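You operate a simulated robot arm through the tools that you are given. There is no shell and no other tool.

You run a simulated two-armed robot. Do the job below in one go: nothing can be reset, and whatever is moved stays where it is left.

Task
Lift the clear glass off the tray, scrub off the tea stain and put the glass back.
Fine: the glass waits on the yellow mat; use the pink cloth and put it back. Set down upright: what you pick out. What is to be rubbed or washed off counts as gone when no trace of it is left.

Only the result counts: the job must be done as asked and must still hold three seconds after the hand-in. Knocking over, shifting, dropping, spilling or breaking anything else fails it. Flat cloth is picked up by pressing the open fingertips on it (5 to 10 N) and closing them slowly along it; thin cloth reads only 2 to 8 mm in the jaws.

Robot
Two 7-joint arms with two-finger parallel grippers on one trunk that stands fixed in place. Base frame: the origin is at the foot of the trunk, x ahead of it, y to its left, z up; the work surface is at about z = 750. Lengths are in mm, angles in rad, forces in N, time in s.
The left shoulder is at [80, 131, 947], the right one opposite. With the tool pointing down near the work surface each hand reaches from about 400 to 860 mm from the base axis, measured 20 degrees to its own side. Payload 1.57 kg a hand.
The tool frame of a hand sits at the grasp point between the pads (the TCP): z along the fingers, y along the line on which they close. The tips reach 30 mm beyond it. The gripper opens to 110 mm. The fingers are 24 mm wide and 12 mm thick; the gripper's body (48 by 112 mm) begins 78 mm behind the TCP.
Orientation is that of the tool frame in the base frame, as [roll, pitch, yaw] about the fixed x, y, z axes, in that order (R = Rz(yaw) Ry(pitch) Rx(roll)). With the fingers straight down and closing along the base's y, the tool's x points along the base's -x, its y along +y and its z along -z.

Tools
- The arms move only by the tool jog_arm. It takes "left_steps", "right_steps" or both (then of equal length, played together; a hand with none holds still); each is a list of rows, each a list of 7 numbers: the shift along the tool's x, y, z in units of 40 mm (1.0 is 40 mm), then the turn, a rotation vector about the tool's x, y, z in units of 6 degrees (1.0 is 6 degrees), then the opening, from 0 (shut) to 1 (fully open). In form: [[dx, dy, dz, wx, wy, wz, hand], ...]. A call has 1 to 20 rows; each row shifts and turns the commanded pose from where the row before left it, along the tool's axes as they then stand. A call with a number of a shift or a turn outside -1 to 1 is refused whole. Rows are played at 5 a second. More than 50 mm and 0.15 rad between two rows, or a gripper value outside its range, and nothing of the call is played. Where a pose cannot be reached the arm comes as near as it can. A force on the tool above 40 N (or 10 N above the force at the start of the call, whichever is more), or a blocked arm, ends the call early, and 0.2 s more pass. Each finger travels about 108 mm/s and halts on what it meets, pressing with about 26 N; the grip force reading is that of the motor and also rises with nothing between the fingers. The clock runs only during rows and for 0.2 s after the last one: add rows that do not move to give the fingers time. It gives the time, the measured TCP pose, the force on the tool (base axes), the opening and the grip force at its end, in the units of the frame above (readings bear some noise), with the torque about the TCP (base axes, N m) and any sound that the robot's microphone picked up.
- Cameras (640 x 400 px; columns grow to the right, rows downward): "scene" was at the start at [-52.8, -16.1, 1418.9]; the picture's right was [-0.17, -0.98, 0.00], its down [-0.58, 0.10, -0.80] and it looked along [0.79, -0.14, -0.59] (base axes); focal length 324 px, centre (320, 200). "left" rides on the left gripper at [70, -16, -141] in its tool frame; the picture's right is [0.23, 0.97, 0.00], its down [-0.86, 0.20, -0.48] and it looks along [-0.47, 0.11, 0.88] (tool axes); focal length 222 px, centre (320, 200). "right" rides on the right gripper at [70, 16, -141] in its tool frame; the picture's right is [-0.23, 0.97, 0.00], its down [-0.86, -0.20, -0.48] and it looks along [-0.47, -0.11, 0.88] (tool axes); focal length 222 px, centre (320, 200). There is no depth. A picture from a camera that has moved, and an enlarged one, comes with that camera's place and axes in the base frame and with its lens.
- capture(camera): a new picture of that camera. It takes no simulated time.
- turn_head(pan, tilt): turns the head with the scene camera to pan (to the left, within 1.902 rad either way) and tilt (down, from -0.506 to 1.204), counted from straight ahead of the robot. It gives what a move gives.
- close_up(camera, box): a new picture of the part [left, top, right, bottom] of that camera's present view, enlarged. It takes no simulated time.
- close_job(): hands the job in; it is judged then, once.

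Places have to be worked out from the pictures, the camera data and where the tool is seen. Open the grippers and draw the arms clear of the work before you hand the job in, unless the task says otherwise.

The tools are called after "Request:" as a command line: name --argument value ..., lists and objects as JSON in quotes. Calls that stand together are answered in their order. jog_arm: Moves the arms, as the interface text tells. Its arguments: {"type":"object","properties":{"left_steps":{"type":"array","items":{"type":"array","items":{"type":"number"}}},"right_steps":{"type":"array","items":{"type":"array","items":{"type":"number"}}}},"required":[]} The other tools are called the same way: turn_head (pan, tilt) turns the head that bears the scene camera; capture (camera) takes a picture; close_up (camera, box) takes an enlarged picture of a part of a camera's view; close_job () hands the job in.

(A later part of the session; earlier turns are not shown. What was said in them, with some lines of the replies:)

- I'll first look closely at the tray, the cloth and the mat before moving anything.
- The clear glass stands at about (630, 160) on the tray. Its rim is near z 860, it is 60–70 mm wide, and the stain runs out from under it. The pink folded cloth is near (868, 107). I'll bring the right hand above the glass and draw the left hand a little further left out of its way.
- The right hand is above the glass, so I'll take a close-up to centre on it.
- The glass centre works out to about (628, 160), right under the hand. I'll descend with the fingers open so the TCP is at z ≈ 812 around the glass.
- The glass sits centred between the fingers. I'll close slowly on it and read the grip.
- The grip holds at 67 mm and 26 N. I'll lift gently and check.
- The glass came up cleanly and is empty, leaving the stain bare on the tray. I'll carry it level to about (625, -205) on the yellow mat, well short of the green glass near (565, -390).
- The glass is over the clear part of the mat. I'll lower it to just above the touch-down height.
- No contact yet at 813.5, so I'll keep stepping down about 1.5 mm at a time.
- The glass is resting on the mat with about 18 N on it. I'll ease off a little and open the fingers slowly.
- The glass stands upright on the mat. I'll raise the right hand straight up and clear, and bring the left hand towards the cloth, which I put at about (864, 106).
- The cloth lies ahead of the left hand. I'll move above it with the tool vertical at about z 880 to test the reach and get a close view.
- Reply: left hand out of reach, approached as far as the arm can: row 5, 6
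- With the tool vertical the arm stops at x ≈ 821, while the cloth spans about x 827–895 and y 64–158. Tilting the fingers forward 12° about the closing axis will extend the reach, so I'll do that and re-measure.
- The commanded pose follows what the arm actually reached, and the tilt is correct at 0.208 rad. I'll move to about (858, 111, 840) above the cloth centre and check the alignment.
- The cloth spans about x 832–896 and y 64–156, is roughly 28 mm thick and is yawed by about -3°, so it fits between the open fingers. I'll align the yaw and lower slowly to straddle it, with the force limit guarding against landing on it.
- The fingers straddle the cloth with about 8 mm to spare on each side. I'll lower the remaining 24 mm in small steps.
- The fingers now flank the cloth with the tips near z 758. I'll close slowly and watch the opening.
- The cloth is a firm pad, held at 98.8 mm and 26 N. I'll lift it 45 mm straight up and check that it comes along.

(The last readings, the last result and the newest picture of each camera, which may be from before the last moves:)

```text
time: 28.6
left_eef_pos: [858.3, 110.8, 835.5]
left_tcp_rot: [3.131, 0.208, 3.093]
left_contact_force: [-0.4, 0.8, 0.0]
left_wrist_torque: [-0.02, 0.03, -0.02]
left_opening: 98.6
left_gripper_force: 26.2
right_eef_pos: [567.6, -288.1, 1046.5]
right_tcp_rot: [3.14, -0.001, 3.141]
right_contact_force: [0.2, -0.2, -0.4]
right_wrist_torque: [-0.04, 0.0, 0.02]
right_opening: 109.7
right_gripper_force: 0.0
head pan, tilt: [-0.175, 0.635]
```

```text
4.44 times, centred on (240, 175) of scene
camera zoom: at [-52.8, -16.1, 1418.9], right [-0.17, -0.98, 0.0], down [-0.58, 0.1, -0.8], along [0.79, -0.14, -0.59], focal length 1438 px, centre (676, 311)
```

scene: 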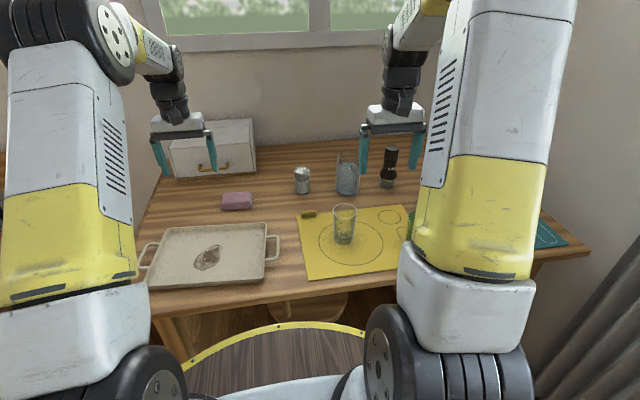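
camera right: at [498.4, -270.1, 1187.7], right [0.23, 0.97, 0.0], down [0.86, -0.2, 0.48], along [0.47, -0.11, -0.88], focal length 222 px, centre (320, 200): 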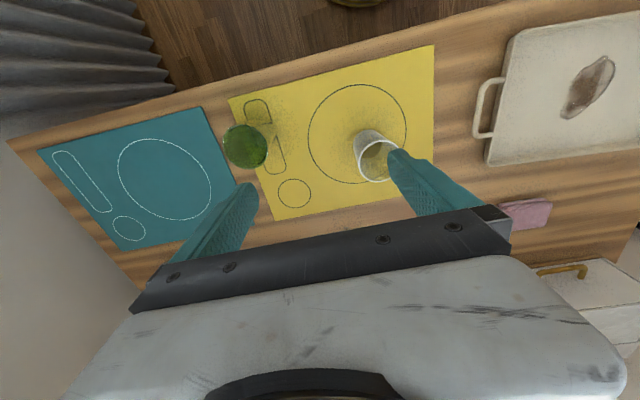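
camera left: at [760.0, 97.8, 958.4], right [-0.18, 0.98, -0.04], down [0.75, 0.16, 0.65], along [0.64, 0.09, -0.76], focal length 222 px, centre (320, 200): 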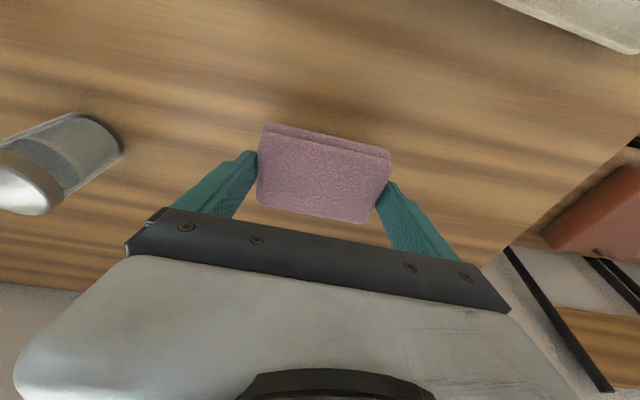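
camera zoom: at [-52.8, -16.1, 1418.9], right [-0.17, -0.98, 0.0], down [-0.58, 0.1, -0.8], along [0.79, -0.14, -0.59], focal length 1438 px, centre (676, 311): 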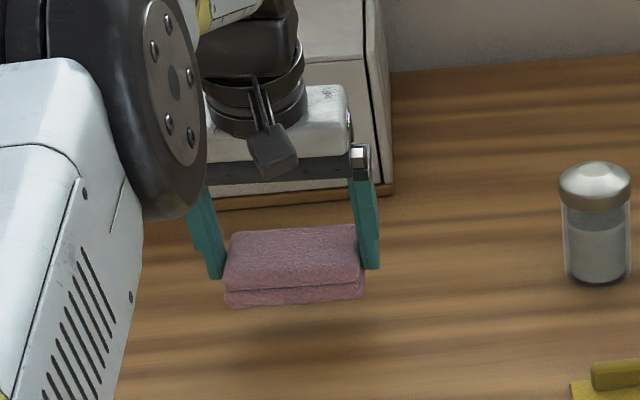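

The pad hangs level in the fingers. The stain covers about x 588–667, y 146–213, so I'll carry the pad over its centre at about (627, 179), still high above the tray.

Request:
jog_arm --left_steps '[[-0.077, 0, -0.367, 0, 0, 0, 0.74], [0.4, 0.1, -0.084, 0, 0, 0, 0.74], [0.716, 0.178, -0.15, 0, 0, 0, 0.74], [0.716, 0.178, -0.15, 0, 0, 0, 0.74], [0.716, 0.178, -0.15, 0, 0, 0, 0.74], [0.716, 0.178, -0.15, 0, 0, 0, 0.74], [0.716, 0.178, -0.15, 0, 0, 0, 0.74], [0.716, 0.178, -0.15, 0, 0, 0, 0.74], [0.716, 0.178, -0.15, 0, 0, 0, 0.74], [0.316, 0.078, -0.066, 0, 0, 0, 0.74], [0, 0, 0, 0, 0, 0, 0.74], [0, 0, 0, 0, 0, 0, 0.74]]'

Request:
capture --camera "left"

Request:
capture --camera "scene"

```text
time: 31.2
left_eef_pos: [625.5, 176.9, 850.0]
left_tcp_rot: [3.132, 0.209, 3.095]
left_contact_force: [-0.8, -0.3, 0.2]
left_wrist_torque: [-0.02, -0.02, -0.03]
left_opening: 98.6
left_gripper_force: 25.5
right_eef_pos: [568.5, -286.4, 1045.7]
right_tcp_rot: [-3.141, 0.0, -3.141]
right_contact_force: [0.3, -0.3, -0.7]
right_wrist_torque: [-0.04, 0.01, 0.03]
right_opening: 110.1
right_gripper_force: 0.0
head pan, tilt: [-0.175, 0.635]
```

```text
taken
camera left: at [528.5, 165.6, 973.5], right [-0.18, 0.98, -0.04], down [0.75, 0.16, 0.65], along [0.64, 0.09, -0.76], focal length 222 px, centre (320, 200)
```

left: 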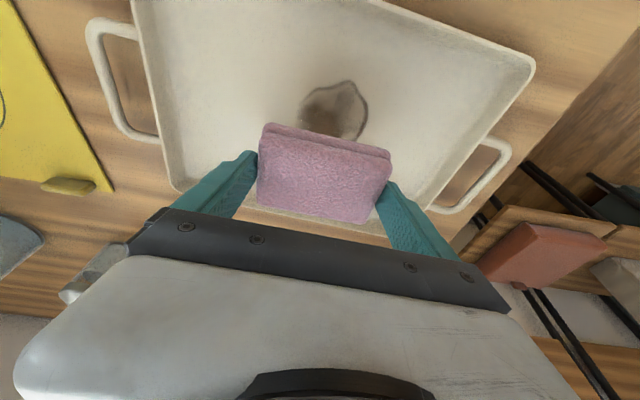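

```text
taken
```

scene: 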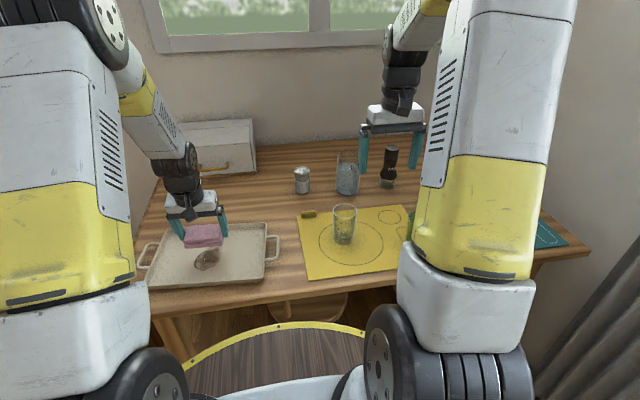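

The pad is above the stain. I'll lower it to just above the tray floor, then creep down to contact.

Request:
jog_arm --left_steps '[[0.09, 0, 0.43, 0, 0, 0, 0.74], [0.09, 0, 0.43, 0, 0, 0, 0.74], [0.075, 0, 0.36, 0, 0, 0, 0.74], [0, 0, 0, 0, 0, 0, 0.74]]'

Request:
jog_arm --left_steps '[[0.0103, 0, 0.049, 0, 0, 0, 0.74], [0.0103, 0, 0.049, 0, 0, 0, 0.74], [0, 0, 0, 0, 0, 0, 0.74]]'

```text
time: 32.2
left_eef_pos: [627.6, 177.8, 799.9]
left_tcp_rot: [3.13, 0.209, 3.094]
left_contact_force: [-0.6, 0.0, -1.0]
left_wrist_torque: [0.01, -0.02, -0.03]
left_opening: 99.1
left_gripper_force: 25.6
right_eef_pos: [567.4, -287.2, 1046.1]
right_tcp_rot: [3.142, 0.002, -3.14]
right_contact_force: [0.2, -0.6, 0.4]
right_wrist_torque: [-0.01, 0.02, -0.02]
right_opening: 110.1
right_gripper_force: 0.0
head pan, tilt: [-0.175, 0.635]
```

```text
time: 33.0
left_eef_pos: [627.4, 176.5, 795.5]
left_tcp_rot: [3.132, 0.211, 3.094]
left_contact_force: [0.2, -0.1, -0.6]
left_wrist_torque: [0.03, -0.01, 0.01]
left_opening: 99.0
left_gripper_force: 25.5
right_eef_pos: [567.8, -286.9, 1046.7]
right_tcp_rot: [-3.141, 0.0, -3.141]
right_contact_force: [-0.1, 0.8, 1.0]
right_wrist_torque: [0.0, -0.03, -0.03]
right_opening: 110.1
right_gripper_force: 0.0
head pan, tilt: [-0.175, 0.635]
```

No contact yet at 795.5, so I'll keep creeping down.

Request:
jog_arm --left_steps '[[0.0103, 0, 0.049, 0, 0, 0, 0.74], [0, 0, 0, 0, 0, 0, 0.74]]'

Request:
jog_arm --left_steps '[[0.0052, 0, 0.0245, 0, 0, 0, 0.74], [0, 0, 0, 0, 0, 0, 0.74]]'

```text
time: 33.6
left_eef_pos: [628.8, 178.8, 794.6]
left_tcp_rot: [3.131, 0.212, 3.094]
left_contact_force: [-2.9, -0.1, 11.4]
left_wrist_torque: [-0.56, 0.1, -0.13]
left_opening: 98.8
left_gripper_force: 26.1
right_eef_pos: [566.4, -286.6, 1046.8]
right_tcp_rot: [-3.141, -0.001, 3.14]
right_contact_force: [-0.2, 0.8, -0.6]
right_wrist_torque: [0.01, 0.01, -0.01]
right_opening: 110.0
right_gripper_force: 0.1
head pan, tilt: [-0.175, 0.635]
```

```text
time: 34.2
left_eef_pos: [627.2, 178.8, 793.3]
left_tcp_rot: [3.132, 0.213, 3.095]
left_contact_force: [-3.3, -0.8, 27.5]
left_wrist_torque: [-0.74, 0.26, 0.01]
left_opening: 98.8
left_gripper_force: 25.8
right_eef_pos: [565.1, -287.0, 1046.3]
right_tcp_rot: [-3.141, -0.001, 3.141]
right_contact_force: [-0.4, -0.1, 0.2]
right_wrist_torque: [0.0, 0.0, 0.02]
right_opening: 110.1
right_gripper_force: 0.2
head pan, tilt: [-0.175, 0.635]
```

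Contact came at z ≈ 794.6, and at 27 N the press is now too hard and slightly one-sided on the -y edge. I'll back off about 1 mm and roll 0.6° to flatten the pad.

Request:
jog_arm --left_steps '[[-0.006, 0, -0.03, 0.1, 0, 0, 0.74], [0, 0, 0, 0, 0, 0, 0.74]]'

```text
time: 34.8
left_eef_pos: [628.4, 178.3, 793.0]
left_tcp_rot: [3.141, 0.212, 3.092]
left_contact_force: [4.5, -0.2, 14.9]
left_wrist_torque: [0.75, -0.34, -0.23]
left_opening: 99.1
left_gripper_force: 26.2
right_eef_pos: [566.9, -286.4, 1046.8]
right_tcp_rot: [-3.14, 0.001, 3.141]
right_contact_force: [-0.3, -0.6, -0.6]
right_wrist_torque: [0.02, 0.03, 0.05]
right_opening: 110.0
right_gripper_force: 0.0
head pan, tilt: [-0.175, 0.635]
```

That overcorrected, so I'll take back half the roll and then make a first short trial stroke along x.

Request:
jog_arm --left_steps '[[0, 0, -0.008, -0.05, 0, 0, 0.74], [0, 0, 0, 0, 0, 0, 0.74]]'

Request:
jog_arm --left_steps '[[-0.244, 0.012, 0.0515, 0, 0, 0, 0.74], [-0.244, 0.012, 0.0515, 0, 0, 0, 0.74], [-0.244, 0.012, 0.0515, 0, 0, 0, 0.74], [0, 0, 0, 0, 0, 0, 0.74]]'

```text
time: 35.4
left_eef_pos: [626.5, 179.8, 793.6]
left_tcp_rot: [3.136, 0.209, 3.094]
left_contact_force: [4.8, 0.1, 10.2]
left_wrist_torque: [-0.04, -0.33, -0.02]
left_opening: 98.7
left_gripper_force: 26.1
right_eef_pos: [567.1, -286.3, 1046.1]
right_tcp_rot: [-3.141, 0.001, -3.141]
right_contact_force: [-0.4, 0.3, 0.9]
right_wrist_torque: [-0.02, 0.01, 0.0]
right_opening: 109.8
right_gripper_force: 0.0
head pan, tilt: [-0.175, 0.635]
```

```text
time: 36.4
left_eef_pos: [656.2, 178.1, 792.9]
left_tcp_rot: [3.136, 0.208, 3.093]
left_contact_force: [-4.3, -0.3, 9.3]
left_wrist_torque: [-0.05, 0.1, -0.01]
left_opening: 98.8
left_gripper_force: 25.7
right_eef_pos: [567.3, -287.3, 1046.2]
right_tcp_rot: [3.141, 0.002, 3.141]
right_contact_force: [-0.1, 0.8, 0.0]
right_wrist_torque: [0.0, 0.03, -0.02]
right_opening: 110.1
right_gripper_force: 0.0
head pan, tilt: [-0.175, 0.635]
```

The pad is pressing at about 9 N with even torque and sliding well. I'll do full strokes along x across the stain.

Request:
jog_arm --left_steps '[[0.44, -0.0214, -0.0927, 0, 0, 0, 0.74], [0.44, -0.0214, -0.0927, 0, 0, 0, 0.74], [0.44, -0.0214, -0.0927, 0, 0, 0, 0.74], [0.44, -0.0214, -0.0927, 0, 0, 0, 0.74], [-0.44, 0.0214, 0.0927, 0, 0, 0, 0.74], [-0.44, 0.0214, 0.0927, 0, 0, 0, 0.74], [-0.44, 0.0214, 0.0927, 0, 0, 0, 0.74], [-0.44, 0.0214, 0.0927, 0, 0, 0, 0.74], [0, 0, 0, 0, 0, 0, 0.74]]'

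Request:
capture --camera "left"

Request:
capture --camera "scene"

```text
time: 38.4
left_eef_pos: [656.7, 178.8, 795.9]
left_tcp_rot: [3.137, 0.207, 3.095]
left_contact_force: [-0.3, -1.4, -0.3]
left_wrist_torque: [0.0, 0.0, 0.0]
left_opening: 98.7
left_gripper_force: 25.8
right_eef_pos: [567.1, -287.9, 1045.3]
right_tcp_rot: [-3.141, 0.001, -3.141]
right_contact_force: [-0.3, 0.2, 0.4]
right_wrist_torque: [0.0, -0.03, 0.0]
right_opening: 110.0
right_gripper_force: 0.1
head pan, tilt: [-0.175, 0.635]
```

```text
taken
camera left: at [559.2, 167.1, 918.5], right [-0.18, 0.98, -0.04], down [0.75, 0.16, 0.65], along [0.64, 0.08, -0.76], focal length 222 px, centre (320, 200)
```

left: 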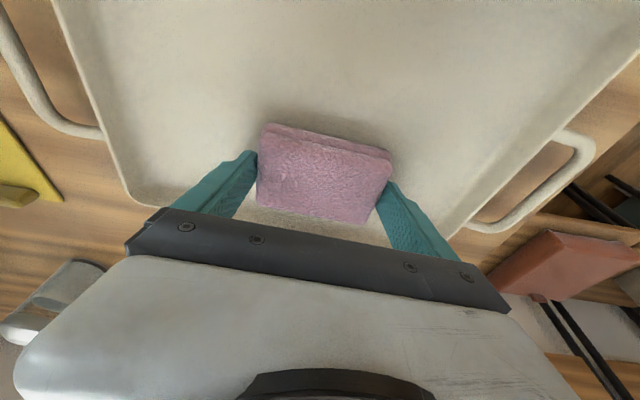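

```text
taken
```

scene: 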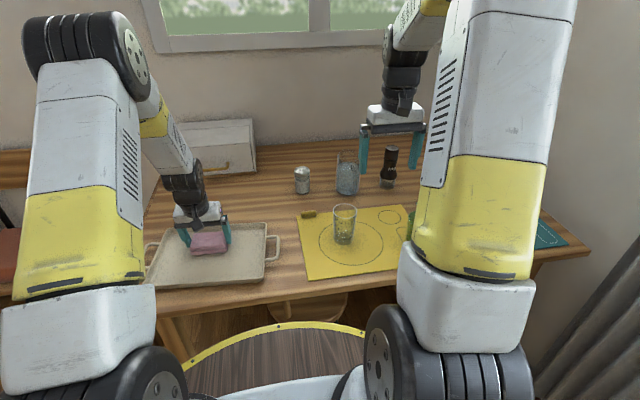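

The visible part of the stain is gone and the hand drifted up out of contact. I'll raise the pad and inspect the tray closely.

Request:
jog_arm --left_steps '[[-0.104, 0, -0.49, 0, 0, 0, 0.74], [-0.207, 0, -0.978, 0, 0, 0, 0.74], [-0.6, 0.03, -0.6, 0, 0, 0, 0.74], [-0.6, 0.03, 0.12, 0, 0, 0, 0.74], [0, 0, 0, 0, 0, 0, 0.74]]'

Request:
close_up --camera "left" --box '[120, 0, 560, 275]'

Request:
close_up --camera "scene" --box '[130, 200, 290, 300]'

Request:
close_up --camera "scene" --box '[175, 220, 255, 290]'

```text
time: 39.6
left_eef_pos: [700.6, 177.7, 882.9]
left_tcp_rot: [3.135, 0.21, 3.095]
left_contact_force: [-0.6, -0.4, 0.9]
left_wrist_torque: [0.01, -0.03, 0.0]
left_opening: 98.8
left_gripper_force: 25.8
right_eef_pos: [565.7, -286.2, 1045.8]
right_tcp_rot: [-3.141, 0.001, 3.141]
right_contact_force: [1.0, 0.2, -0.2]
right_wrist_torque: [-0.02, 0.0, 0.01]
right_opening: 110.1
right_gripper_force: 0.0
head pan, tilt: [-0.175, 0.635]
```

```text
1.45 times, centred on (340, 138) of left
camera zoom: at [603.5, 167.8, 1007.0], right [-0.18, 0.98, -0.04], down [0.75, 0.16, 0.65], along [0.64, 0.08, -0.76], focal length 323 px, centre (291, 291)
```

zoom: 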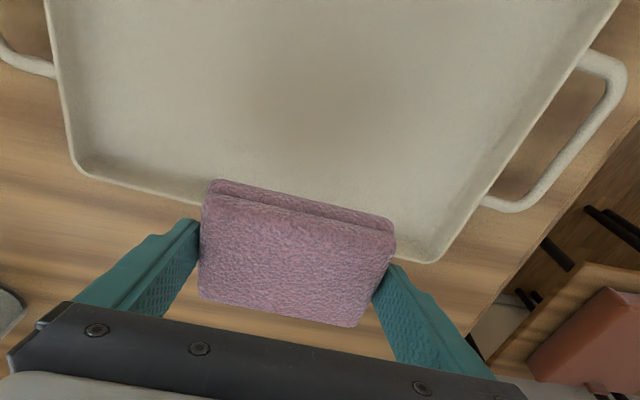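

```text
4.00 times, centred on (210, 250) of scene
camera zoom: at [-52.9, -16.1, 1418.9], right [-0.17, -0.98, 0.0], down [-0.58, 0.1, -0.8], along [0.79, -0.14, -0.59], focal length 1294 px, centre (760, 0)
```

zoom: 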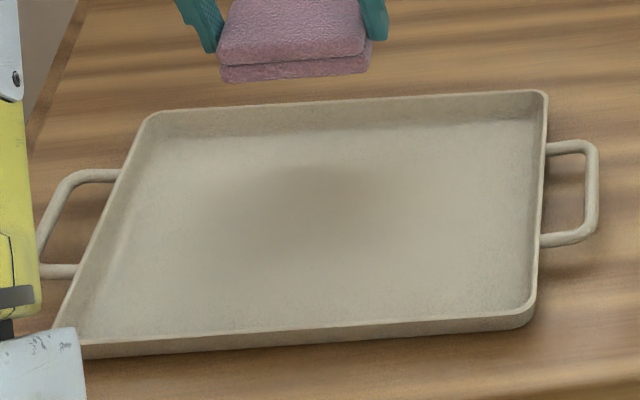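

```text
5.71 times, centred on (215, 255) of scene
camera zoom: at [-52.9, -16.1, 1418.9], right [-0.17, -0.98, 0.0], down [-0.58, 0.1, -0.8], along [0.79, -0.14, -0.59], focal length 1848 px, centre (920, -114)
```

zoom: 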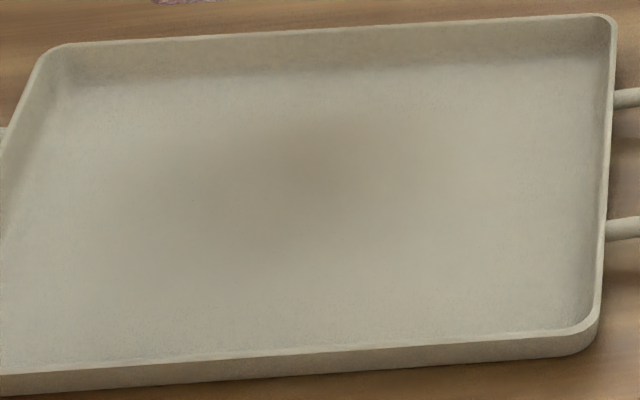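

The stain looks gone and the tray has not moved. A soft dark patch remains that may be only the hand's shadow, so I'll move the hand further off to tell.

Request:
jog_arm --left_steps '[[-0.7, -0.5, 0.15, 0, 0, 0, 0.74], [-0.7, -0.5, 0.15, 0, 0, 0, 0.74], [-0.7, -0.5, 0.2, 0, 0, 0, 0.74], [-0.7, -0.2, 0.4, 0, 0, 0, 0.74], [0, 0, 0, 0, 0, 0, 0.74]]'

Request:
close_up --camera "scene" --box '[130, 200, 290, 300]'

Request:
close_up --camera "scene" --box '[175, 220, 255, 290]'

Request:
close_up --camera "right" --box '[460, 0, 640, 180]'

```text
time: 40.8
left_eef_pos: [812.8, 106.3, 869.9]
left_tcp_rot: [3.136, 0.209, 3.094]
left_contact_force: [-0.2, -0.2, -1.0]
left_wrist_torque: [-0.02, -0.03, 0.03]
left_opening: 99.0
left_gripper_force: 26.3
right_eef_pos: [567.2, -286.7, 1045.0]
right_tcp_rot: [-3.141, -0.001, 3.141]
right_contact_force: [0.5, 0.9, 0.2]
right_wrist_torque: [-0.01, 0.03, 0.02]
right_opening: 109.9
right_gripper_force: 0.1
head pan, tilt: [-0.175, 0.635]
```

```text
4.00 times, centred on (210, 250) of scene
camera zoom: at [-52.8, -16.1, 1418.9], right [-0.17, -0.98, 0.0], down [-0.58, 0.1, -0.8], along [0.79, -0.14, -0.59], focal length 1294 px, centre (760, 0)
```

zoom: 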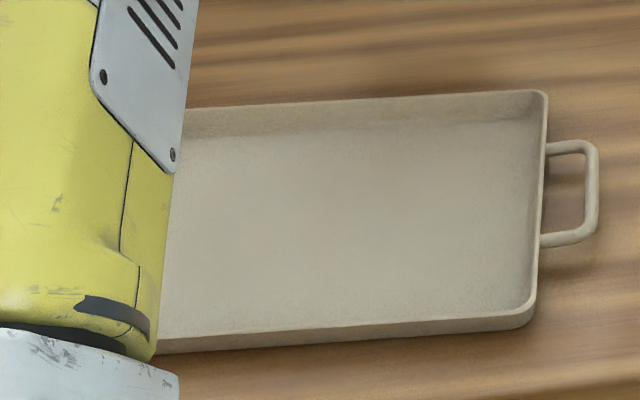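

```text
5.71 times, centred on (215, 255) of scene
camera zoom: at [-52.8, -16.1, 1418.9], right [-0.17, -0.98, 0.0], down [-0.58, 0.1, -0.8], along [0.79, -0.14, -0.59], focal length 1848 px, centre (920, -114)
```

zoom: 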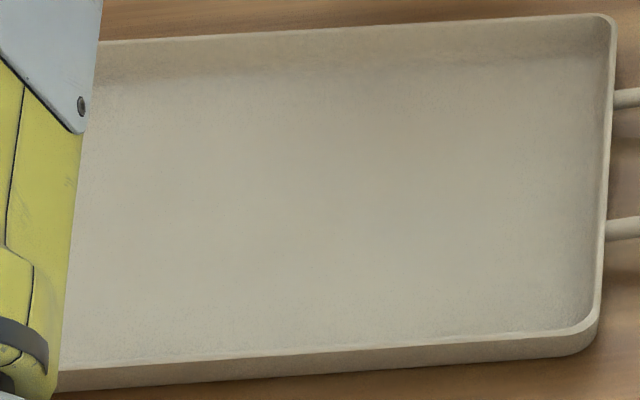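

```text
2.22 times, centred on (550, 90) of right
camera zoom: at [498.5, -269.9, 1187.7], right [0.23, 0.97, 0.0], down [0.86, -0.2, 0.48], along [0.47, -0.11, -0.88], focal length 494 px, centre (-191, 444)
```

zoom: 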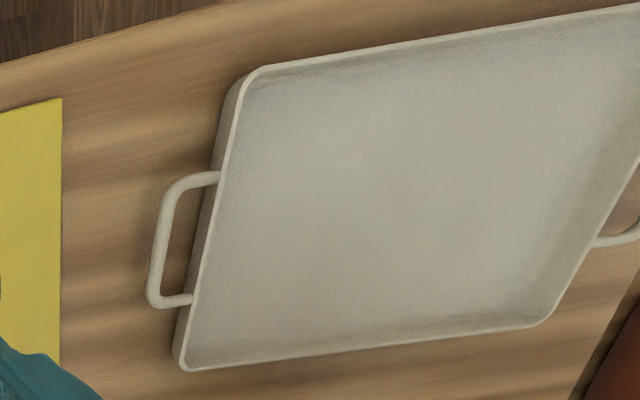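

The dark patch was only a shadow, as the tray now looks even. I'll zoom hard on the former stain area for faint leftovers before setting the cloth back.

Request:
close_up --camera "right" --box '[540, 40, 640, 130]'

Request:
close_up --camera "scene" --box '[185, 235, 235, 280]'

Request:
close_up --camera "left" --box '[260, 0, 560, 150]'

```text
4.44 times, centred on (590, 85) of right
camera zoom: at [498.5, -269.9, 1187.7], right [0.23, 0.97, 0.0], down [0.86, -0.2, 0.48], along [0.47, -0.11, -0.88], focal length 987 px, centre (-880, 711)
```

zoom: 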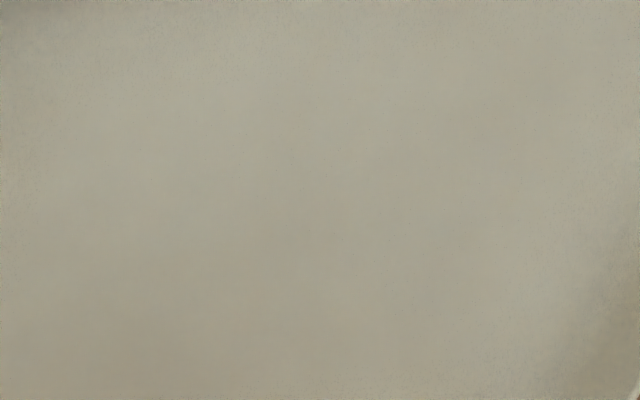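

```text
8.89 times, centred on (210, 258) of scene
camera zoom: at [-52.8, -16.1, 1418.9], right [-0.17, -0.98, 0.0], down [-0.58, 0.1, -0.8], along [0.79, -0.14, -0.59], focal length 2875 px, centre (1298, -311)
```

zoom: 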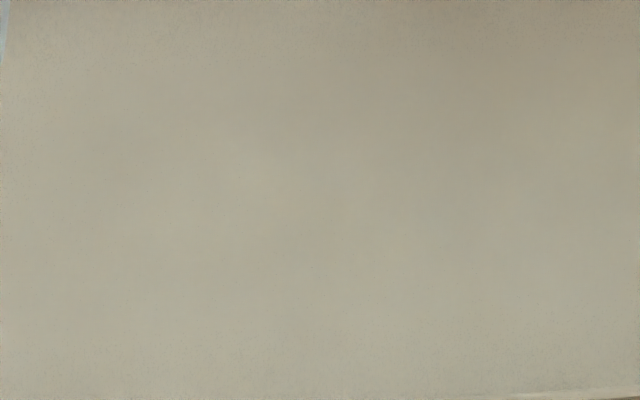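

```text
2.13 times, centred on (410, 75) of left
camera zoom: at [716.0, 95.0, 993.8], right [-0.18, 0.98, -0.04], down [0.75, 0.16, 0.65], along [0.64, 0.08, -0.76], focal length 474 px, centre (128, 467)
```

zoom: 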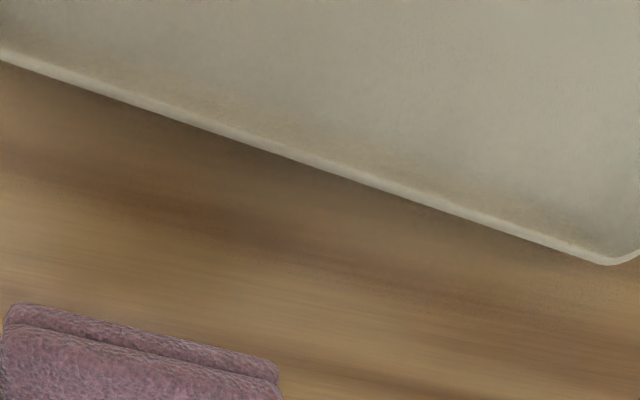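

The tray is clean at every zoom. I'll return the pink cloth to its original spot, first above (859, 111) and then down.

Request:
jog_arm --left_steps '[[-0.48, 0.085, 0.485, -0.05, 0, 0, 0.74], [-0.48, 0.085, 0.485, 0, 0, 0, 0.74], [0, 0, 0, 0, 0, 0, 0.74], [0.077, 0, 0.367, 0, 0, 0, 0.74], [0.077, 0, 0.367, 0, 0, 0, 0.74], [0.05, 0, 0.24, 0, 0, 0, 0.74], [0, 0, 0, 0, 0, 0, 0.74], [0, 0, 0, 0, 0, 0, 0.74]]'

```text
time: 42.6
left_eef_pos: [860.3, 110.1, 799.0]
left_tcp_rot: [3.131, 0.211, 3.095]
left_contact_force: [-0.2, 0.4, -0.9]
left_wrist_torque: [0.0, -0.01, 0.02]
left_opening: 98.8
left_gripper_force: 26.3
right_eef_pos: [568.3, -286.2, 1045.1]
right_tcp_rot: [-3.14, 0.0, 3.14]
right_contact_force: [0.4, -0.5, 0.7]
right_wrist_torque: [-0.02, 0.0, -0.01]
right_opening: 109.9
right_gripper_force: 0.0
head pan, tilt: [-0.175, 0.635]
```

The cloth is 10 mm above the table at its spot, so I'll creep down to contact.

Request:
jog_arm --left_steps '[[0.02, 0, 0.1, 0, 0, 0, 0.74], [0.015, 0, 0.08, 0, 0, 0, 0.74], [0, 0, 0, 0, 0, 0, 0.74]]'

Request:
jog_arm --left_steps '[[0.005, 0, 0.035, 0, 0, 0, 0.74], [0, 0, 0, 0, 0, 0, 0.74]]'

```text
time: 43.4
left_eef_pos: [861.3, 110.2, 791.7]
left_tcp_rot: [3.129, 0.21, 3.094]
left_contact_force: [-0.5, 0.0, -0.6]
left_wrist_torque: [0.0, 0.0, 0.03]
left_opening: 98.9
left_gripper_force: 26.1
right_eef_pos: [566.3, -286.5, 1046.0]
right_tcp_rot: [-3.141, 0.0, -3.141]
right_contact_force: [-0.4, -0.7, 0.2]
right_wrist_torque: [-0.05, -0.03, 0.0]
right_opening: 109.9
right_gripper_force: 0.0
head pan, tilt: [-0.175, 0.635]
```

```text
time: 44.0
left_eef_pos: [862.0, 111.1, 792.0]
left_tcp_rot: [3.131, 0.209, 3.095]
left_contact_force: [-0.5, -0.4, -0.5]
left_wrist_torque: [0.0, 0.01, -0.01]
left_opening: 98.9
left_gripper_force: 26.4
right_eef_pos: [567.3, -286.5, 1046.8]
right_tcp_rot: [-3.141, -0.001, 3.141]
right_contact_force: [-0.1, -0.8, -1.2]
right_wrist_torque: [0.04, 0.0, 0.01]
right_opening: 110.0
right_gripper_force: 0.1
head pan, tilt: [-0.175, 0.635]
```

Still no contact, so I'll step down a little more and nudge x back about 2 mm.

Request:
jog_arm --left_steps '[[0.04, 0, 0.035, 0, 0, 0, 0.74], [0, 0, 0, 0, 0, 0, 0.74]]'

Request:
jog_arm --left_steps '[[0.02, 0, 0.03, 0, 0, 0, 0.74], [0, 0, 0, 0, 0, 0, 0.74]]'

```text
time: 44.6
left_eef_pos: [859.8, 109.9, 790.6]
left_tcp_rot: [3.132, 0.21, 3.096]
left_contact_force: [-0.2, 0.4, 0.0]
left_wrist_torque: [0.0, -0.01, 0.01]
left_opening: 98.8
left_gripper_force: 26.0
right_eef_pos: [567.5, -286.2, 1046.8]
right_tcp_rot: [-3.141, 0.0, 3.141]
right_contact_force: [0.4, -0.5, -1.0]
right_wrist_torque: [-0.04, 0.01, 0.02]
right_opening: 109.9
right_gripper_force: 0.1
head pan, tilt: [-0.175, 0.635]
```

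```text
time: 45.2
left_eef_pos: [859.4, 110.2, 790.7]
left_tcp_rot: [3.132, 0.21, 3.095]
left_contact_force: [0.2, -0.4, 3.2]
left_wrist_torque: [-0.22, 0.04, 0.02]
left_opening: 99.0
left_gripper_force: 25.7
right_eef_pos: [567.7, -286.4, 1045.9]
right_tcp_rot: [-3.141, 0.0, 3.141]
right_contact_force: [0.6, 0.0, 0.3]
right_wrist_torque: [0.0, -0.02, -0.02]
right_opening: 110.4
right_gripper_force: 0.1
head pan, tilt: [-0.175, 0.635]
```

The cloth touches the table at about 3 N at its original place. I'll open slowly and then rise straight up.

Request:
jog_arm --left_steps '[[0, 0, 0, 0, 0, 0, 0.85], [0, 0, 0, 0, 0, 0, 0.92], [0, 0, 0, 0, 0, 0, 1], [0, 0, 0, 0, 0, 0, 1], [0, 0, 0, 0, 0, 0, 1], [-0.04, 0, -0.18, 0, 0, 0, 1], [-0.078, 0, -0.367, 0, 0, 0, 1], [-0.078, 0, -0.367, 0, 0, 0, 1], [0, 0, 0, 0, 0, 0, 1]]'

Request:
capture --camera "left"

Request:
close_up --camera "scene" --box '[180, 130, 300, 220]'

```text
time: 47.2
left_eef_pos: [859.5, 110.1, 827.1]
left_tcp_rot: [3.13, 0.21, 3.094]
left_contact_force: [0.1, 0.4, -0.9]
left_wrist_torque: [-0.01, -0.02, -0.02]
left_opening: 109.8
left_gripper_force: 0.0
right_eef_pos: [567.7, -285.8, 1046.0]
right_tcp_rot: [-3.141, 0.001, -3.142]
right_contact_force: [0.6, 1.2, -0.3]
right_wrist_torque: [-0.01, -0.02, 0.0]
right_opening: 110.0
right_gripper_force: 0.0
head pan, tilt: [-0.175, 0.635]
```

```text
taken
camera left: at [760.6, 97.4, 950.0], right [-0.18, 0.98, -0.04], down [0.75, 0.16, 0.65], along [0.64, 0.09, -0.76], focal length 222 px, centre (320, 200)
```

left: 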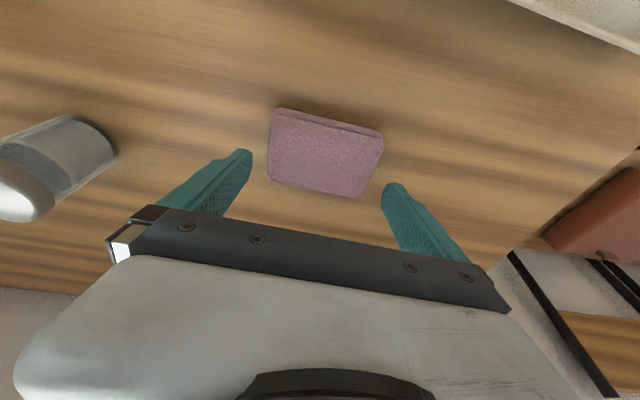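

```text
4.44 times, centred on (240, 175) of scene
camera zoom: at [-52.8, -16.1, 1418.9], right [-0.17, -0.98, 0.0], down [-0.58, 0.1, -0.8], along [0.79, -0.14, -0.59], focal length 1438 px, centre (676, 311)
```

zoom: 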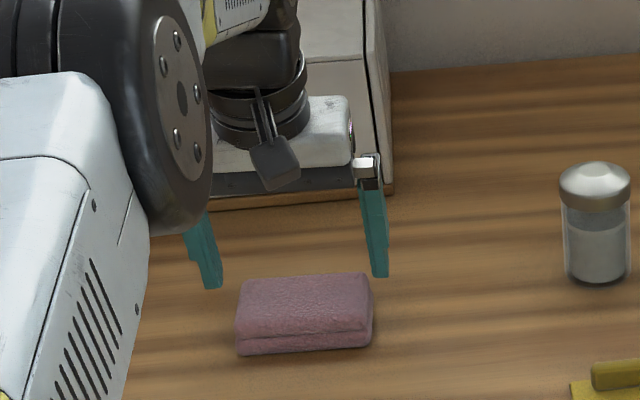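

The cloth lies where it was, within a couple of millimetres. I'll draw the left arm back to its parked place, removing the tilt on the way.

Request:
jog_arm --left_steps '[[0.3, 0, -0.9, 0, 0, 0, 1], [0.5, 0, -0.9, 0, 0, 0, 1], [0.5, 0, -0.9, 0, 0, 0, 1], [0.5, 0, -0.9, 0, 0, 0, 1], [0.4, 0, -0.2, 0, 1, 0, 1], [0.4, 0, -0.2, 0, 1, -0.45, 1], [0.8, 0.65, 0, 0, 0, 0, 1], [0.8, 0.65, 0, 0, 0, 0, 1], [0.8, 0.65, 0, 0, 0, 0, 1], [0.8, 0.65, 0, 0, 0, 0, 1], [0.8, 0.65, 0, 0, 0, 0, 1], [0.8, 0.65, 0, 0, 0, 0, 1], [0.8, 0.65, 0, 0, 0, 0, 1], [0.8, 0.65, 0, 0, 0, 0, 1], [0.8, 0.65, 0, 0, 0, 0, 1], [0, 0, 0, 0, 0, 0, 1], [0, 0, 0, 0, 0, 0, 1]]'

Request:
capture --camera "scene"

Request:
close_up --camera "scene" --box '[130, 200, 290, 300]'

Request:
capture --camera "right"

```text
time: 50.8
left_eef_pos: [436.0, 347.5, 963.5]
left_tcp_rot: [3.134, 0.0, -3.138]
left_contact_force: [-0.1, 0.5, -0.5]
left_wrist_torque: [-0.02, -0.02, 0.01]
left_opening: 109.9
left_gripper_force: 0.0
right_eef_pos: [567.4, -286.7, 1046.2]
right_tcp_rot: [-3.141, -0.001, 3.141]
right_contact_force: [-0.3, 0.4, -0.1]
right_wrist_torque: [-0.01, -0.03, 0.01]
right_opening: 109.9
right_gripper_force: 0.1
head pan, tilt: [-0.175, 0.635]
```

```text
taken
```

scene: 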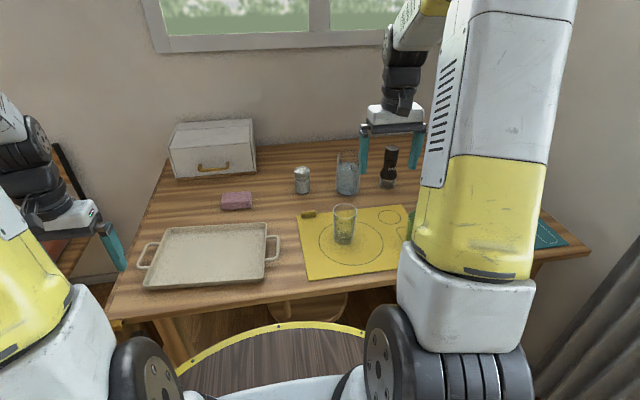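

```text
4.00 times, centred on (210, 250) of scene
camera zoom: at [-52.9, -16.1, 1418.9], right [-0.17, -0.98, 0.0], down [-0.58, 0.1, -0.8], along [0.79, -0.14, -0.59], focal length 1294 px, centre (760, 0)
```

zoom: 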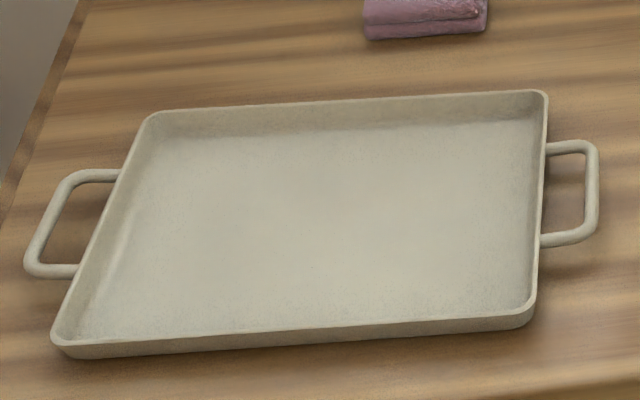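

```text
taken
camera right: at [498.5, -269.8, 1187.7], right [0.23, 0.97, 0.0], down [0.86, -0.2, 0.48], along [0.47, -0.11, -0.88], focal length 222 px, centre (320, 200)
```

right: 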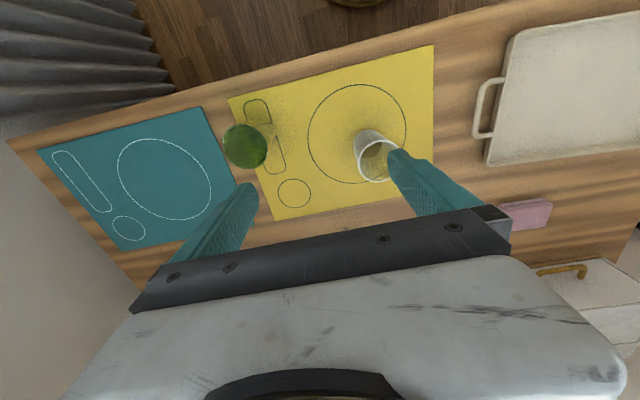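

The tray is clean and unmoved, the cloth is back, and the glass stands on the mat. Now I'll bring the right hand back above the glass at (631, -205).

Request:
jog_arm --right_steps '[[-0.53, 0.677, 0, 0, 0, 0, 1], [-0.53, 0.677, 0, 0, 0, 0, 1], [-0.53, 0.677, 0, 0, 0, 0, 1], [0, 0, 0.7, 0, 0, 0, 1], [0, 0, 0.9, 0, 0, 0, 1], [0, 0, 0.8, 0, 0, 0, 1], [0, 0, 0, 0, 0, 0, 1], [0, 0, 0, 0, 0, 0, 1]]'

Request:
capture --camera "right"

```text
time: 52.6
left_eef_pos: [435.4, 348.4, 961.8]
left_tcp_rot: [3.135, 0.0, -3.139]
left_contact_force: [-0.1, -1.1, 0.2]
left_wrist_torque: [-0.05, -0.01, -0.01]
left_opening: 110.0
left_gripper_force: 0.1
right_eef_pos: [631.4, -205.0, 951.5]
right_tcp_rot: [-3.141, 0.0, 3.141]
right_contact_force: [0.5, -1.0, -0.2]
right_wrist_torque: [-0.02, 0.0, 0.02]
right_opening: 109.8
right_gripper_force: 0.0
head pan, tilt: [-0.175, 0.635]
```

```text
taken
camera right: at [562.1, -188.4, 1092.0], right [0.23, 0.97, 0.0], down [0.86, -0.2, 0.48], along [0.47, -0.11, -0.88], focal length 222 px, centre (320, 200)
```

right: 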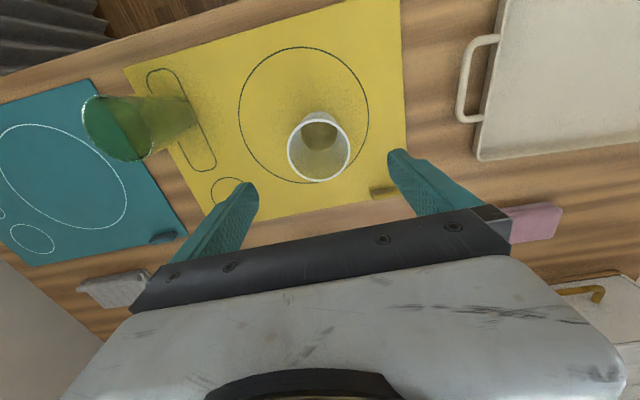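

The glass is centred under the open fingers. I'll descend and grip it as before.

Request:
jog_arm --right_steps '[[0, 0, 0.7, 0, 0, 0, 1], [0, 0, 0.7, 0, 0, 0, 1], [0, 0, 0.7, 0, 0, 0, 1], [0, 0, 0.7, 0, 0, 0, 1], [0, 0, 0.68, 0, 0, 0, 1], [0, 0, 0, 0, 0, 0, 1], [0, 0, 0, 0, 0, 0, 0.8], [0, 0, 0, 0, 0, 0, 0.7], [0, 0, 0, 0, 0, 0, 0.65], [0, 0, 0, 0, 0, 0, 0.62], [0, 0, 0, 0, 0, 0, 0.59], [0, 0, 0, 0, 0, 0, 0.56], [0, 0, 0, 0, 0, 0, 0.53], [0, 0, 0, 0, 0, 0, 0.5], [0, 0, 0, 0, 0, 0, 0.5], [0, 0, 0, 0, 0, 0, 0.5]]'

```text
time: 56.0
left_eef_pos: [435.6, 349.3, 963.1]
left_tcp_rot: [3.134, -0.001, -3.14]
left_contact_force: [-0.4, 0.1, -0.5]
left_wrist_torque: [-0.01, -0.01, -0.04]
left_opening: 110.6
left_gripper_force: 0.0
right_eef_pos: [631.8, -205.4, 813.1]
right_tcp_rot: [-3.142, 0.0, 3.141]
right_contact_force: [-1.2, -0.6, 0.9]
right_wrist_torque: [0.03, -0.02, -0.02]
right_opening: 67.2
right_gripper_force: 26.5
head pan, tilt: [-0.175, 0.635]
```

The grip is solid at 67 mm. I'll lift the glass and carry it back over its original place on the tray.

Request:
jog_arm --right_steps '[[0, 0, -0.2, 0, 0, 0, 0.5], [0, 0, -0.4, 0, 0, 0, 0.5], [0, 0, -0.6, 0, 0, 0, 0.5], [0, 0, -0.8, 0, 0, 0, 0.5], [0, 0, -0.8, 0, 0, 0, 0.5], [0, 0, -0.5, 0, 0, 0, 0.5], [0, 0, -0.2, 0, 0, 0, 0.5], [0, 0, 0, 0, 0, 0, 0.5]]'

Request:
jog_arm --right_steps '[[0, 0.3, 0, 0, 0, 0, 0.5], [0, 0.6, 0, 0, 0, 0, 0.5], [0, 0.85, 0, 0, 0, 0, 0.5], [0, 0.9, 0, 0, 0, 0, 0.5], [0, 0.9, 0, 0, 0, 0, 0.5], [0, 0.9, 0, 0, 0, 0, 0.5], [0, 0.9, 0, 0, 0, 0, 0.5], [0, 0.9, 0, 0, 0, 0, 0.5], [0, 0.9, 0, 0, 0, 0, 0.5], [0, 0.8, 0, 0, 0, 0, 0.5], [0, 0.6, 0, 0, 0, 0, 0.5], [0, 0.4, 0, 0, 0, 0, 0.5], [0, 0.175, 0, 0, 0, 0, 0.5], [0, 0, 0, 0, 0, 0, 0.5], [0, 0, 0, 0, 0, 0, 0.5]]'

Request:
capture --camera "right"

Request:
capture --camera "scene"

```text
time: 57.8
left_eef_pos: [436.3, 348.7, 964.1]
left_tcp_rot: [3.134, 0.001, -3.141]
left_contact_force: [0.2, 0.6, -0.6]
left_wrist_torque: [-0.03, 0.02, 0.03]
left_opening: 110.1
left_gripper_force: 0.1
right_eef_pos: [631.3, -205.3, 953.3]
right_tcp_rot: [-3.14, 0.0, 3.141]
right_contact_force: [-0.5, -0.1, -1.5]
right_wrist_torque: [0.0, -0.02, -0.02]
right_opening: 67.0
right_gripper_force: 25.6
head pan, tilt: [-0.175, 0.635]
```

```text
time: 61.0
left_eef_pos: [436.3, 349.1, 963.5]
left_tcp_rot: [3.135, 0.0, -3.141]
left_contact_force: [0.7, -0.1, 0.0]
left_wrist_torque: [0.01, 0.01, -0.03]
left_opening: 110.0
left_gripper_force: 0.0
right_eef_pos: [630.3, 159.5, 953.3]
right_tcp_rot: [3.141, 0.0, 3.141]
right_contact_force: [-0.4, 0.0, -2.6]
right_wrist_torque: [0.04, -0.01, 0.01]
right_opening: 67.0
right_gripper_force: 26.1
head pan, tilt: [-0.175, 0.635]
```

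```text
taken
camera right: at [560.1, 177.1, 1093.8], right [0.23, 0.97, 0.0], down [0.86, -0.2, 0.48], along [0.47, -0.11, -0.88], focal length 222 px, centre (320, 200)
```

right: 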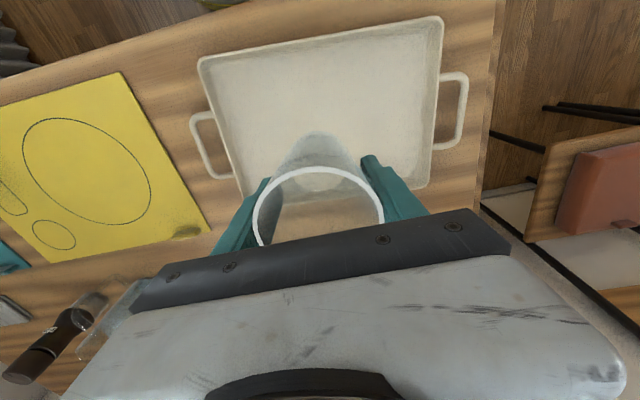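

```text
taken
```

scene: 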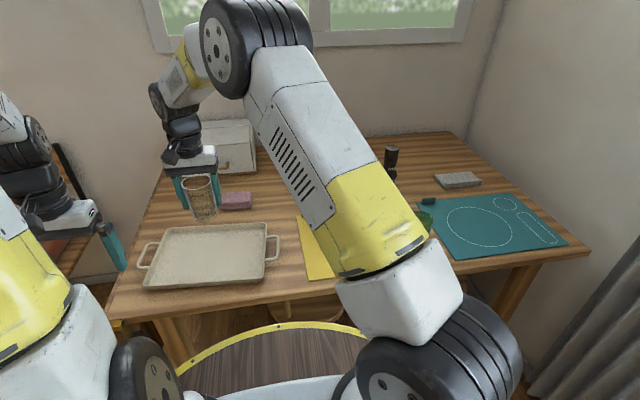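

The glass is level over its old spot. I'll lower it to just above the tray floor.

Request:
jog_arm --right_steps '[[0, 0, 0.4, 0, 0, 0, 0.5], [0, 0, 0.7, 0, 0, 0, 0.5], [0, 0, 0.8, 0, 0, 0, 0.5], [0, 0, 0.7, 0, 0, 0, 0.5], [0, 0, 0.5, 0, 0, 0, 0.5], [0, 0, 0.3, 0, 0, 0, 0.5], [0, 0, 0, 0, 0, 0, 0.5]]'

Request:
jog_arm --right_steps '[[0, 0, 0.04, 0, 0, 0, 0.5], [0, 0, 0, 0, 0, 0, 0.5]]'

```text
time: 62.6
left_eef_pos: [436.6, 348.2, 961.6]
left_tcp_rot: [3.134, 0.001, -3.141]
left_contact_force: [-0.1, -0.3, -0.4]
left_wrist_torque: [-0.01, 0.0, 0.0]
left_opening: 110.0
left_gripper_force: 0.1
right_eef_pos: [630.3, 160.7, 816.8]
right_tcp_rot: [3.141, 0.0, 3.14]
right_contact_force: [-0.2, 0.4, -2.4]
right_wrist_torque: [0.0, -0.03, 0.03]
right_opening: 67.0
right_gripper_force: 25.5
head pan, tilt: [-0.175, 0.635]
```

```text
time: 63.2
left_eef_pos: [435.1, 348.0, 962.8]
left_tcp_rot: [3.135, 0.001, -3.139]
left_contact_force: [0.6, -0.3, -0.9]
left_wrist_torque: [0.01, -0.01, -0.02]
left_opening: 109.7
left_gripper_force: 0.0
right_eef_pos: [630.3, 160.2, 815.5]
right_tcp_rot: [3.14, 0.0, 3.141]
right_contact_force: [-0.7, 0.3, -1.7]
right_wrist_torque: [0.0, 0.01, 0.0]
right_opening: 66.9
right_gripper_force: 26.4
head pan, tilt: [-0.175, 0.635]
```

No contact yet at 815.5, so I'll keep creeping down.

Request:
jog_arm --right_steps '[[0, 0, 0.04, 0, 0, 0, 0.5], [0, 0, 0, 0, 0, 0, 0.5]]'

Request:
jog_arm --right_steps '[[0, 0, 0.03, 0, 0, 0, 0.5], [0, 0, 0, 0, 0, 0, 0.5]]'

```text
time: 63.8
left_eef_pos: [436.0, 348.6, 963.1]
left_tcp_rot: [3.133, -0.001, -3.14]
left_contact_force: [-0.9, 0.4, -0.1]
left_wrist_torque: [-0.01, 0.03, -0.02]
left_opening: 110.1
left_gripper_force: 0.1
right_eef_pos: [631.5, 159.3, 813.1]
right_tcp_rot: [-3.141, 0.0, 3.14]
right_contact_force: [-0.4, -0.7, -1.8]
right_wrist_torque: [0.02, 0.0, 0.01]
right_opening: 67.2
right_gripper_force: 26.3
head pan, tilt: [-0.175, 0.635]
```

```text
time: 64.4
left_eef_pos: [436.1, 348.7, 962.2]
left_tcp_rot: [3.135, -0.001, -3.14]
left_contact_force: [-0.8, -1.1, 0.1]
left_wrist_torque: [0.03, -0.01, -0.04]
left_opening: 110.0
left_gripper_force: 0.1
right_eef_pos: [629.3, 160.5, 812.0]
right_tcp_rot: [-3.141, 0.0, -3.141]
right_contact_force: [0.3, -0.3, -2.1]
right_wrist_torque: [0.02, 0.01, 0.01]
right_opening: 67.3
right_gripper_force: 25.7
head pan, tilt: [-0.175, 0.635]
```

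Still free at 812, so I'll take smaller steps.

Request:
jog_arm --right_steps '[[0, 0, 0.025, 0, 0, 0, 0.5], [0, 0, 0, 0, 0, 0, 0.5]]'

Request:
jog_arm --right_steps '[[0, 0, 0.02, 0, 0, 0, 0.5], [0, 0, 0, 0, 0, 0, 0.5]]'

```text
time: 65.0
left_eef_pos: [436.3, 348.6, 963.7]
left_tcp_rot: [3.134, 0.0, -3.14]
left_contact_force: [0.6, -0.7, 0.3]
left_wrist_torque: [-0.01, -0.01, 0.0]
left_opening: 109.6
left_gripper_force: 0.1
right_eef_pos: [631.3, 160.0, 812.0]
right_tcp_rot: [3.141, 0.001, -3.141]
right_contact_force: [-3.1, -0.7, 10.4]
right_wrist_torque: [0.19, 0.2, 0.09]
right_opening: 67.1
right_gripper_force: 26.1
head pan, tilt: [-0.175, 0.635]
```

```text
time: 65.6
left_eef_pos: [436.3, 348.3, 962.5]
left_tcp_rot: [3.135, 0.0, -3.14]
left_contact_force: [-0.3, 0.0, -0.6]
left_wrist_torque: [-0.02, 0.01, -0.02]
left_opening: 110.1
left_gripper_force: 0.2
right_eef_pos: [629.7, 159.6, 812.2]
right_tcp_rot: [3.14, 0.003, 3.141]
right_contact_force: [-1.2, -2.9, 20.0]
right_wrist_torque: [0.1, 0.17, 0.02]
right_opening: 67.3
right_gripper_force: 26.0
head pan, tilt: [-0.175, 0.635]
```

The glass rests on the tray with 20 N on it. I'll ease up slightly, open slowly, and then rise straight up.

Request:
jog_arm --right_steps '[[0, 0, -0.03, 0, 0, 0, 0.5], [0, 0, 0, 0, 0, 0, 0.55], [0, 0, 0, 0, 0, 0, 0.6], [0, 0, 0, 0, 0, 0, 0.65], [0, 0, 0, 0, 0, 0, 0.72], [0, 0, 0, 0, 0, 0, 0.8], [0, 0, 0, 0, 0, 0, 0.9], [0, 0, 0, 0, 0, 0, 1], [0, 0, 0, 0, 0, 0, 1]]'

Request:
capture --camera "right"

```text
time: 67.6
left_eef_pos: [435.0, 348.5, 963.7]
left_tcp_rot: [3.136, 0.0, -3.14]
left_contact_force: [-0.5, 0.2, -0.4]
left_wrist_torque: [0.02, -0.03, -0.05]
left_opening: 110.0
left_gripper_force: 0.0
right_eef_pos: [630.5, 160.1, 811.7]
right_tcp_rot: [3.141, 0.001, -3.141]
right_contact_force: [1.0, -0.2, 0.4]
right_wrist_torque: [0.01, 0.0, -0.02]
right_opening: 109.7
right_gripper_force: 0.1
head pan, tilt: [-0.175, 0.635]
```

```text
taken
camera right: at [561.5, 176.9, 953.1], right [0.23, 0.97, 0.0], down [0.86, -0.2, 0.48], along [0.47, -0.11, -0.88], focal length 222 px, centre (320, 200)
```

right: 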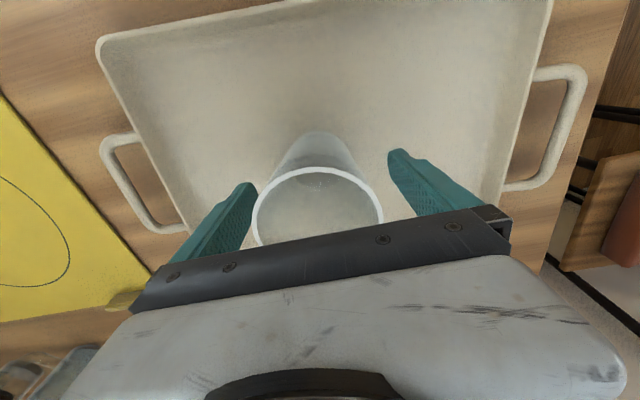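

The glass stands free on the tray. I'll rise straight up and return the right hand to its starting area.

Request:
jog_arm --right_steps '[[0, 0, -0.5, 0, 0, 0, 1], [0, 0, -1, 0, 0, 0, 1], [0, 0, -1, 0, 0, 0, 1], [0, 0, -1, 0, 0, 0, 1], [0, 0, -1, 0, 0, 0, 1], [0, 0, -1, 0, 0, 0, 1], [0, -0.5, -0.5, 0, 0, 0, 1], [0, -1, 0, 0, 0, 0, 1], [0, -1, 0, 0, 0, 0, 1], [0, -1, 0, 0, 0, 0, 1], [0, -1, 0, 0, 0, 0, 1], [0, -1, 0, 0, 0, 0, 1], [0, -1, 0, 0, 0, 0, 1], [0, -1, 0, 0, 0, 0, 1], [0, -1, 0, 0, 0, 0, 1], [0, 0, 0, 0, 0, 0, 1], [0, 0, 0, 0, 0, 0, 1]]'

Request:
capture --camera "scene"

Request:
close_up --camera "scene" --box '[120, 180, 300, 300]'

Request:
capture --camera "right"

```text
time: 71.2
left_eef_pos: [436.4, 348.8, 963.5]
left_tcp_rot: [3.136, 0.001, -3.14]
left_contact_force: [-0.4, 0.0, 0.2]
left_wrist_torque: [-0.01, -0.02, 0.0]
left_opening: 110.0
left_gripper_force: 0.1
right_eef_pos: [632.3, -178.7, 1050.1]
right_tcp_rot: [3.141, 0.0, -3.141]
right_contact_force: [-0.5, -0.1, 0.4]
right_wrist_torque: [0.03, 0.01, 0.02]
right_opening: 109.9
right_gripper_force: 0.0
head pan, tilt: [-0.175, 0.635]
```

```text
taken
```

scene: 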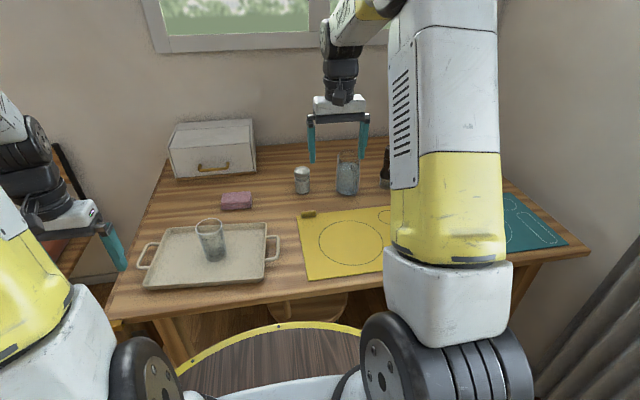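

```text
3.33 times, centred on (210, 240) of scene
camera zoom: at [-52.9, -16.1, 1418.9], right [-0.17, -0.98, 0.0], down [-0.58, 0.1, -0.8], along [0.79, -0.14, -0.59], focal length 1078 px, centre (687, 67)
```

zoom: 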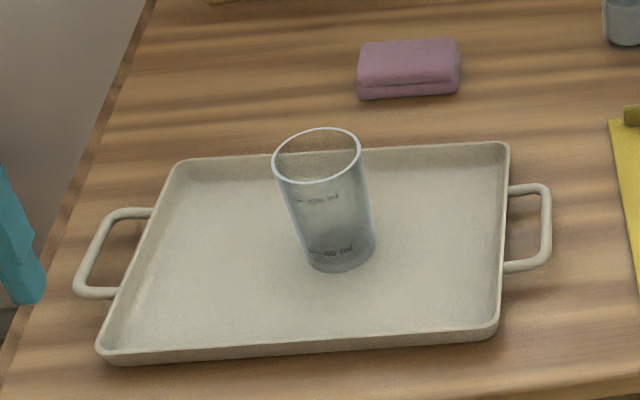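

```text
taken
camera right: at [562.4, -161.9, 1191.6], right [0.23, 0.97, 0.0], down [0.86, -0.2, 0.48], along [0.47, -0.11, -0.88], focal length 222 px, centre (320, 200)
```

right: 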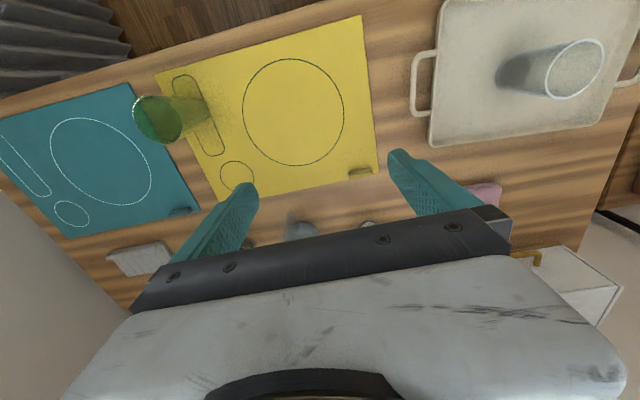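

The clear glass stands upright at its original spot, with no stain left on the tray. The cloth and everything else are in place, and both hands are open and clear, so I'm handing the job in.

Request:
close_job

```text
The job is handed in.
```

The tea stain is gone and the clear glass is back upright where it stood on the tray. I checked the tray at high zoom from several views after scrubbing and saw no trace of it.

While I scrubbed, the glass waited on the yellow mat. The pink cloth is back in its original place, within a couple of millimetres. The tray did not move, and the green glass and the other things on the table look undisturbed. Both hands are open and clear of the work.

The job is handed in; the tool gave no verdict on it.
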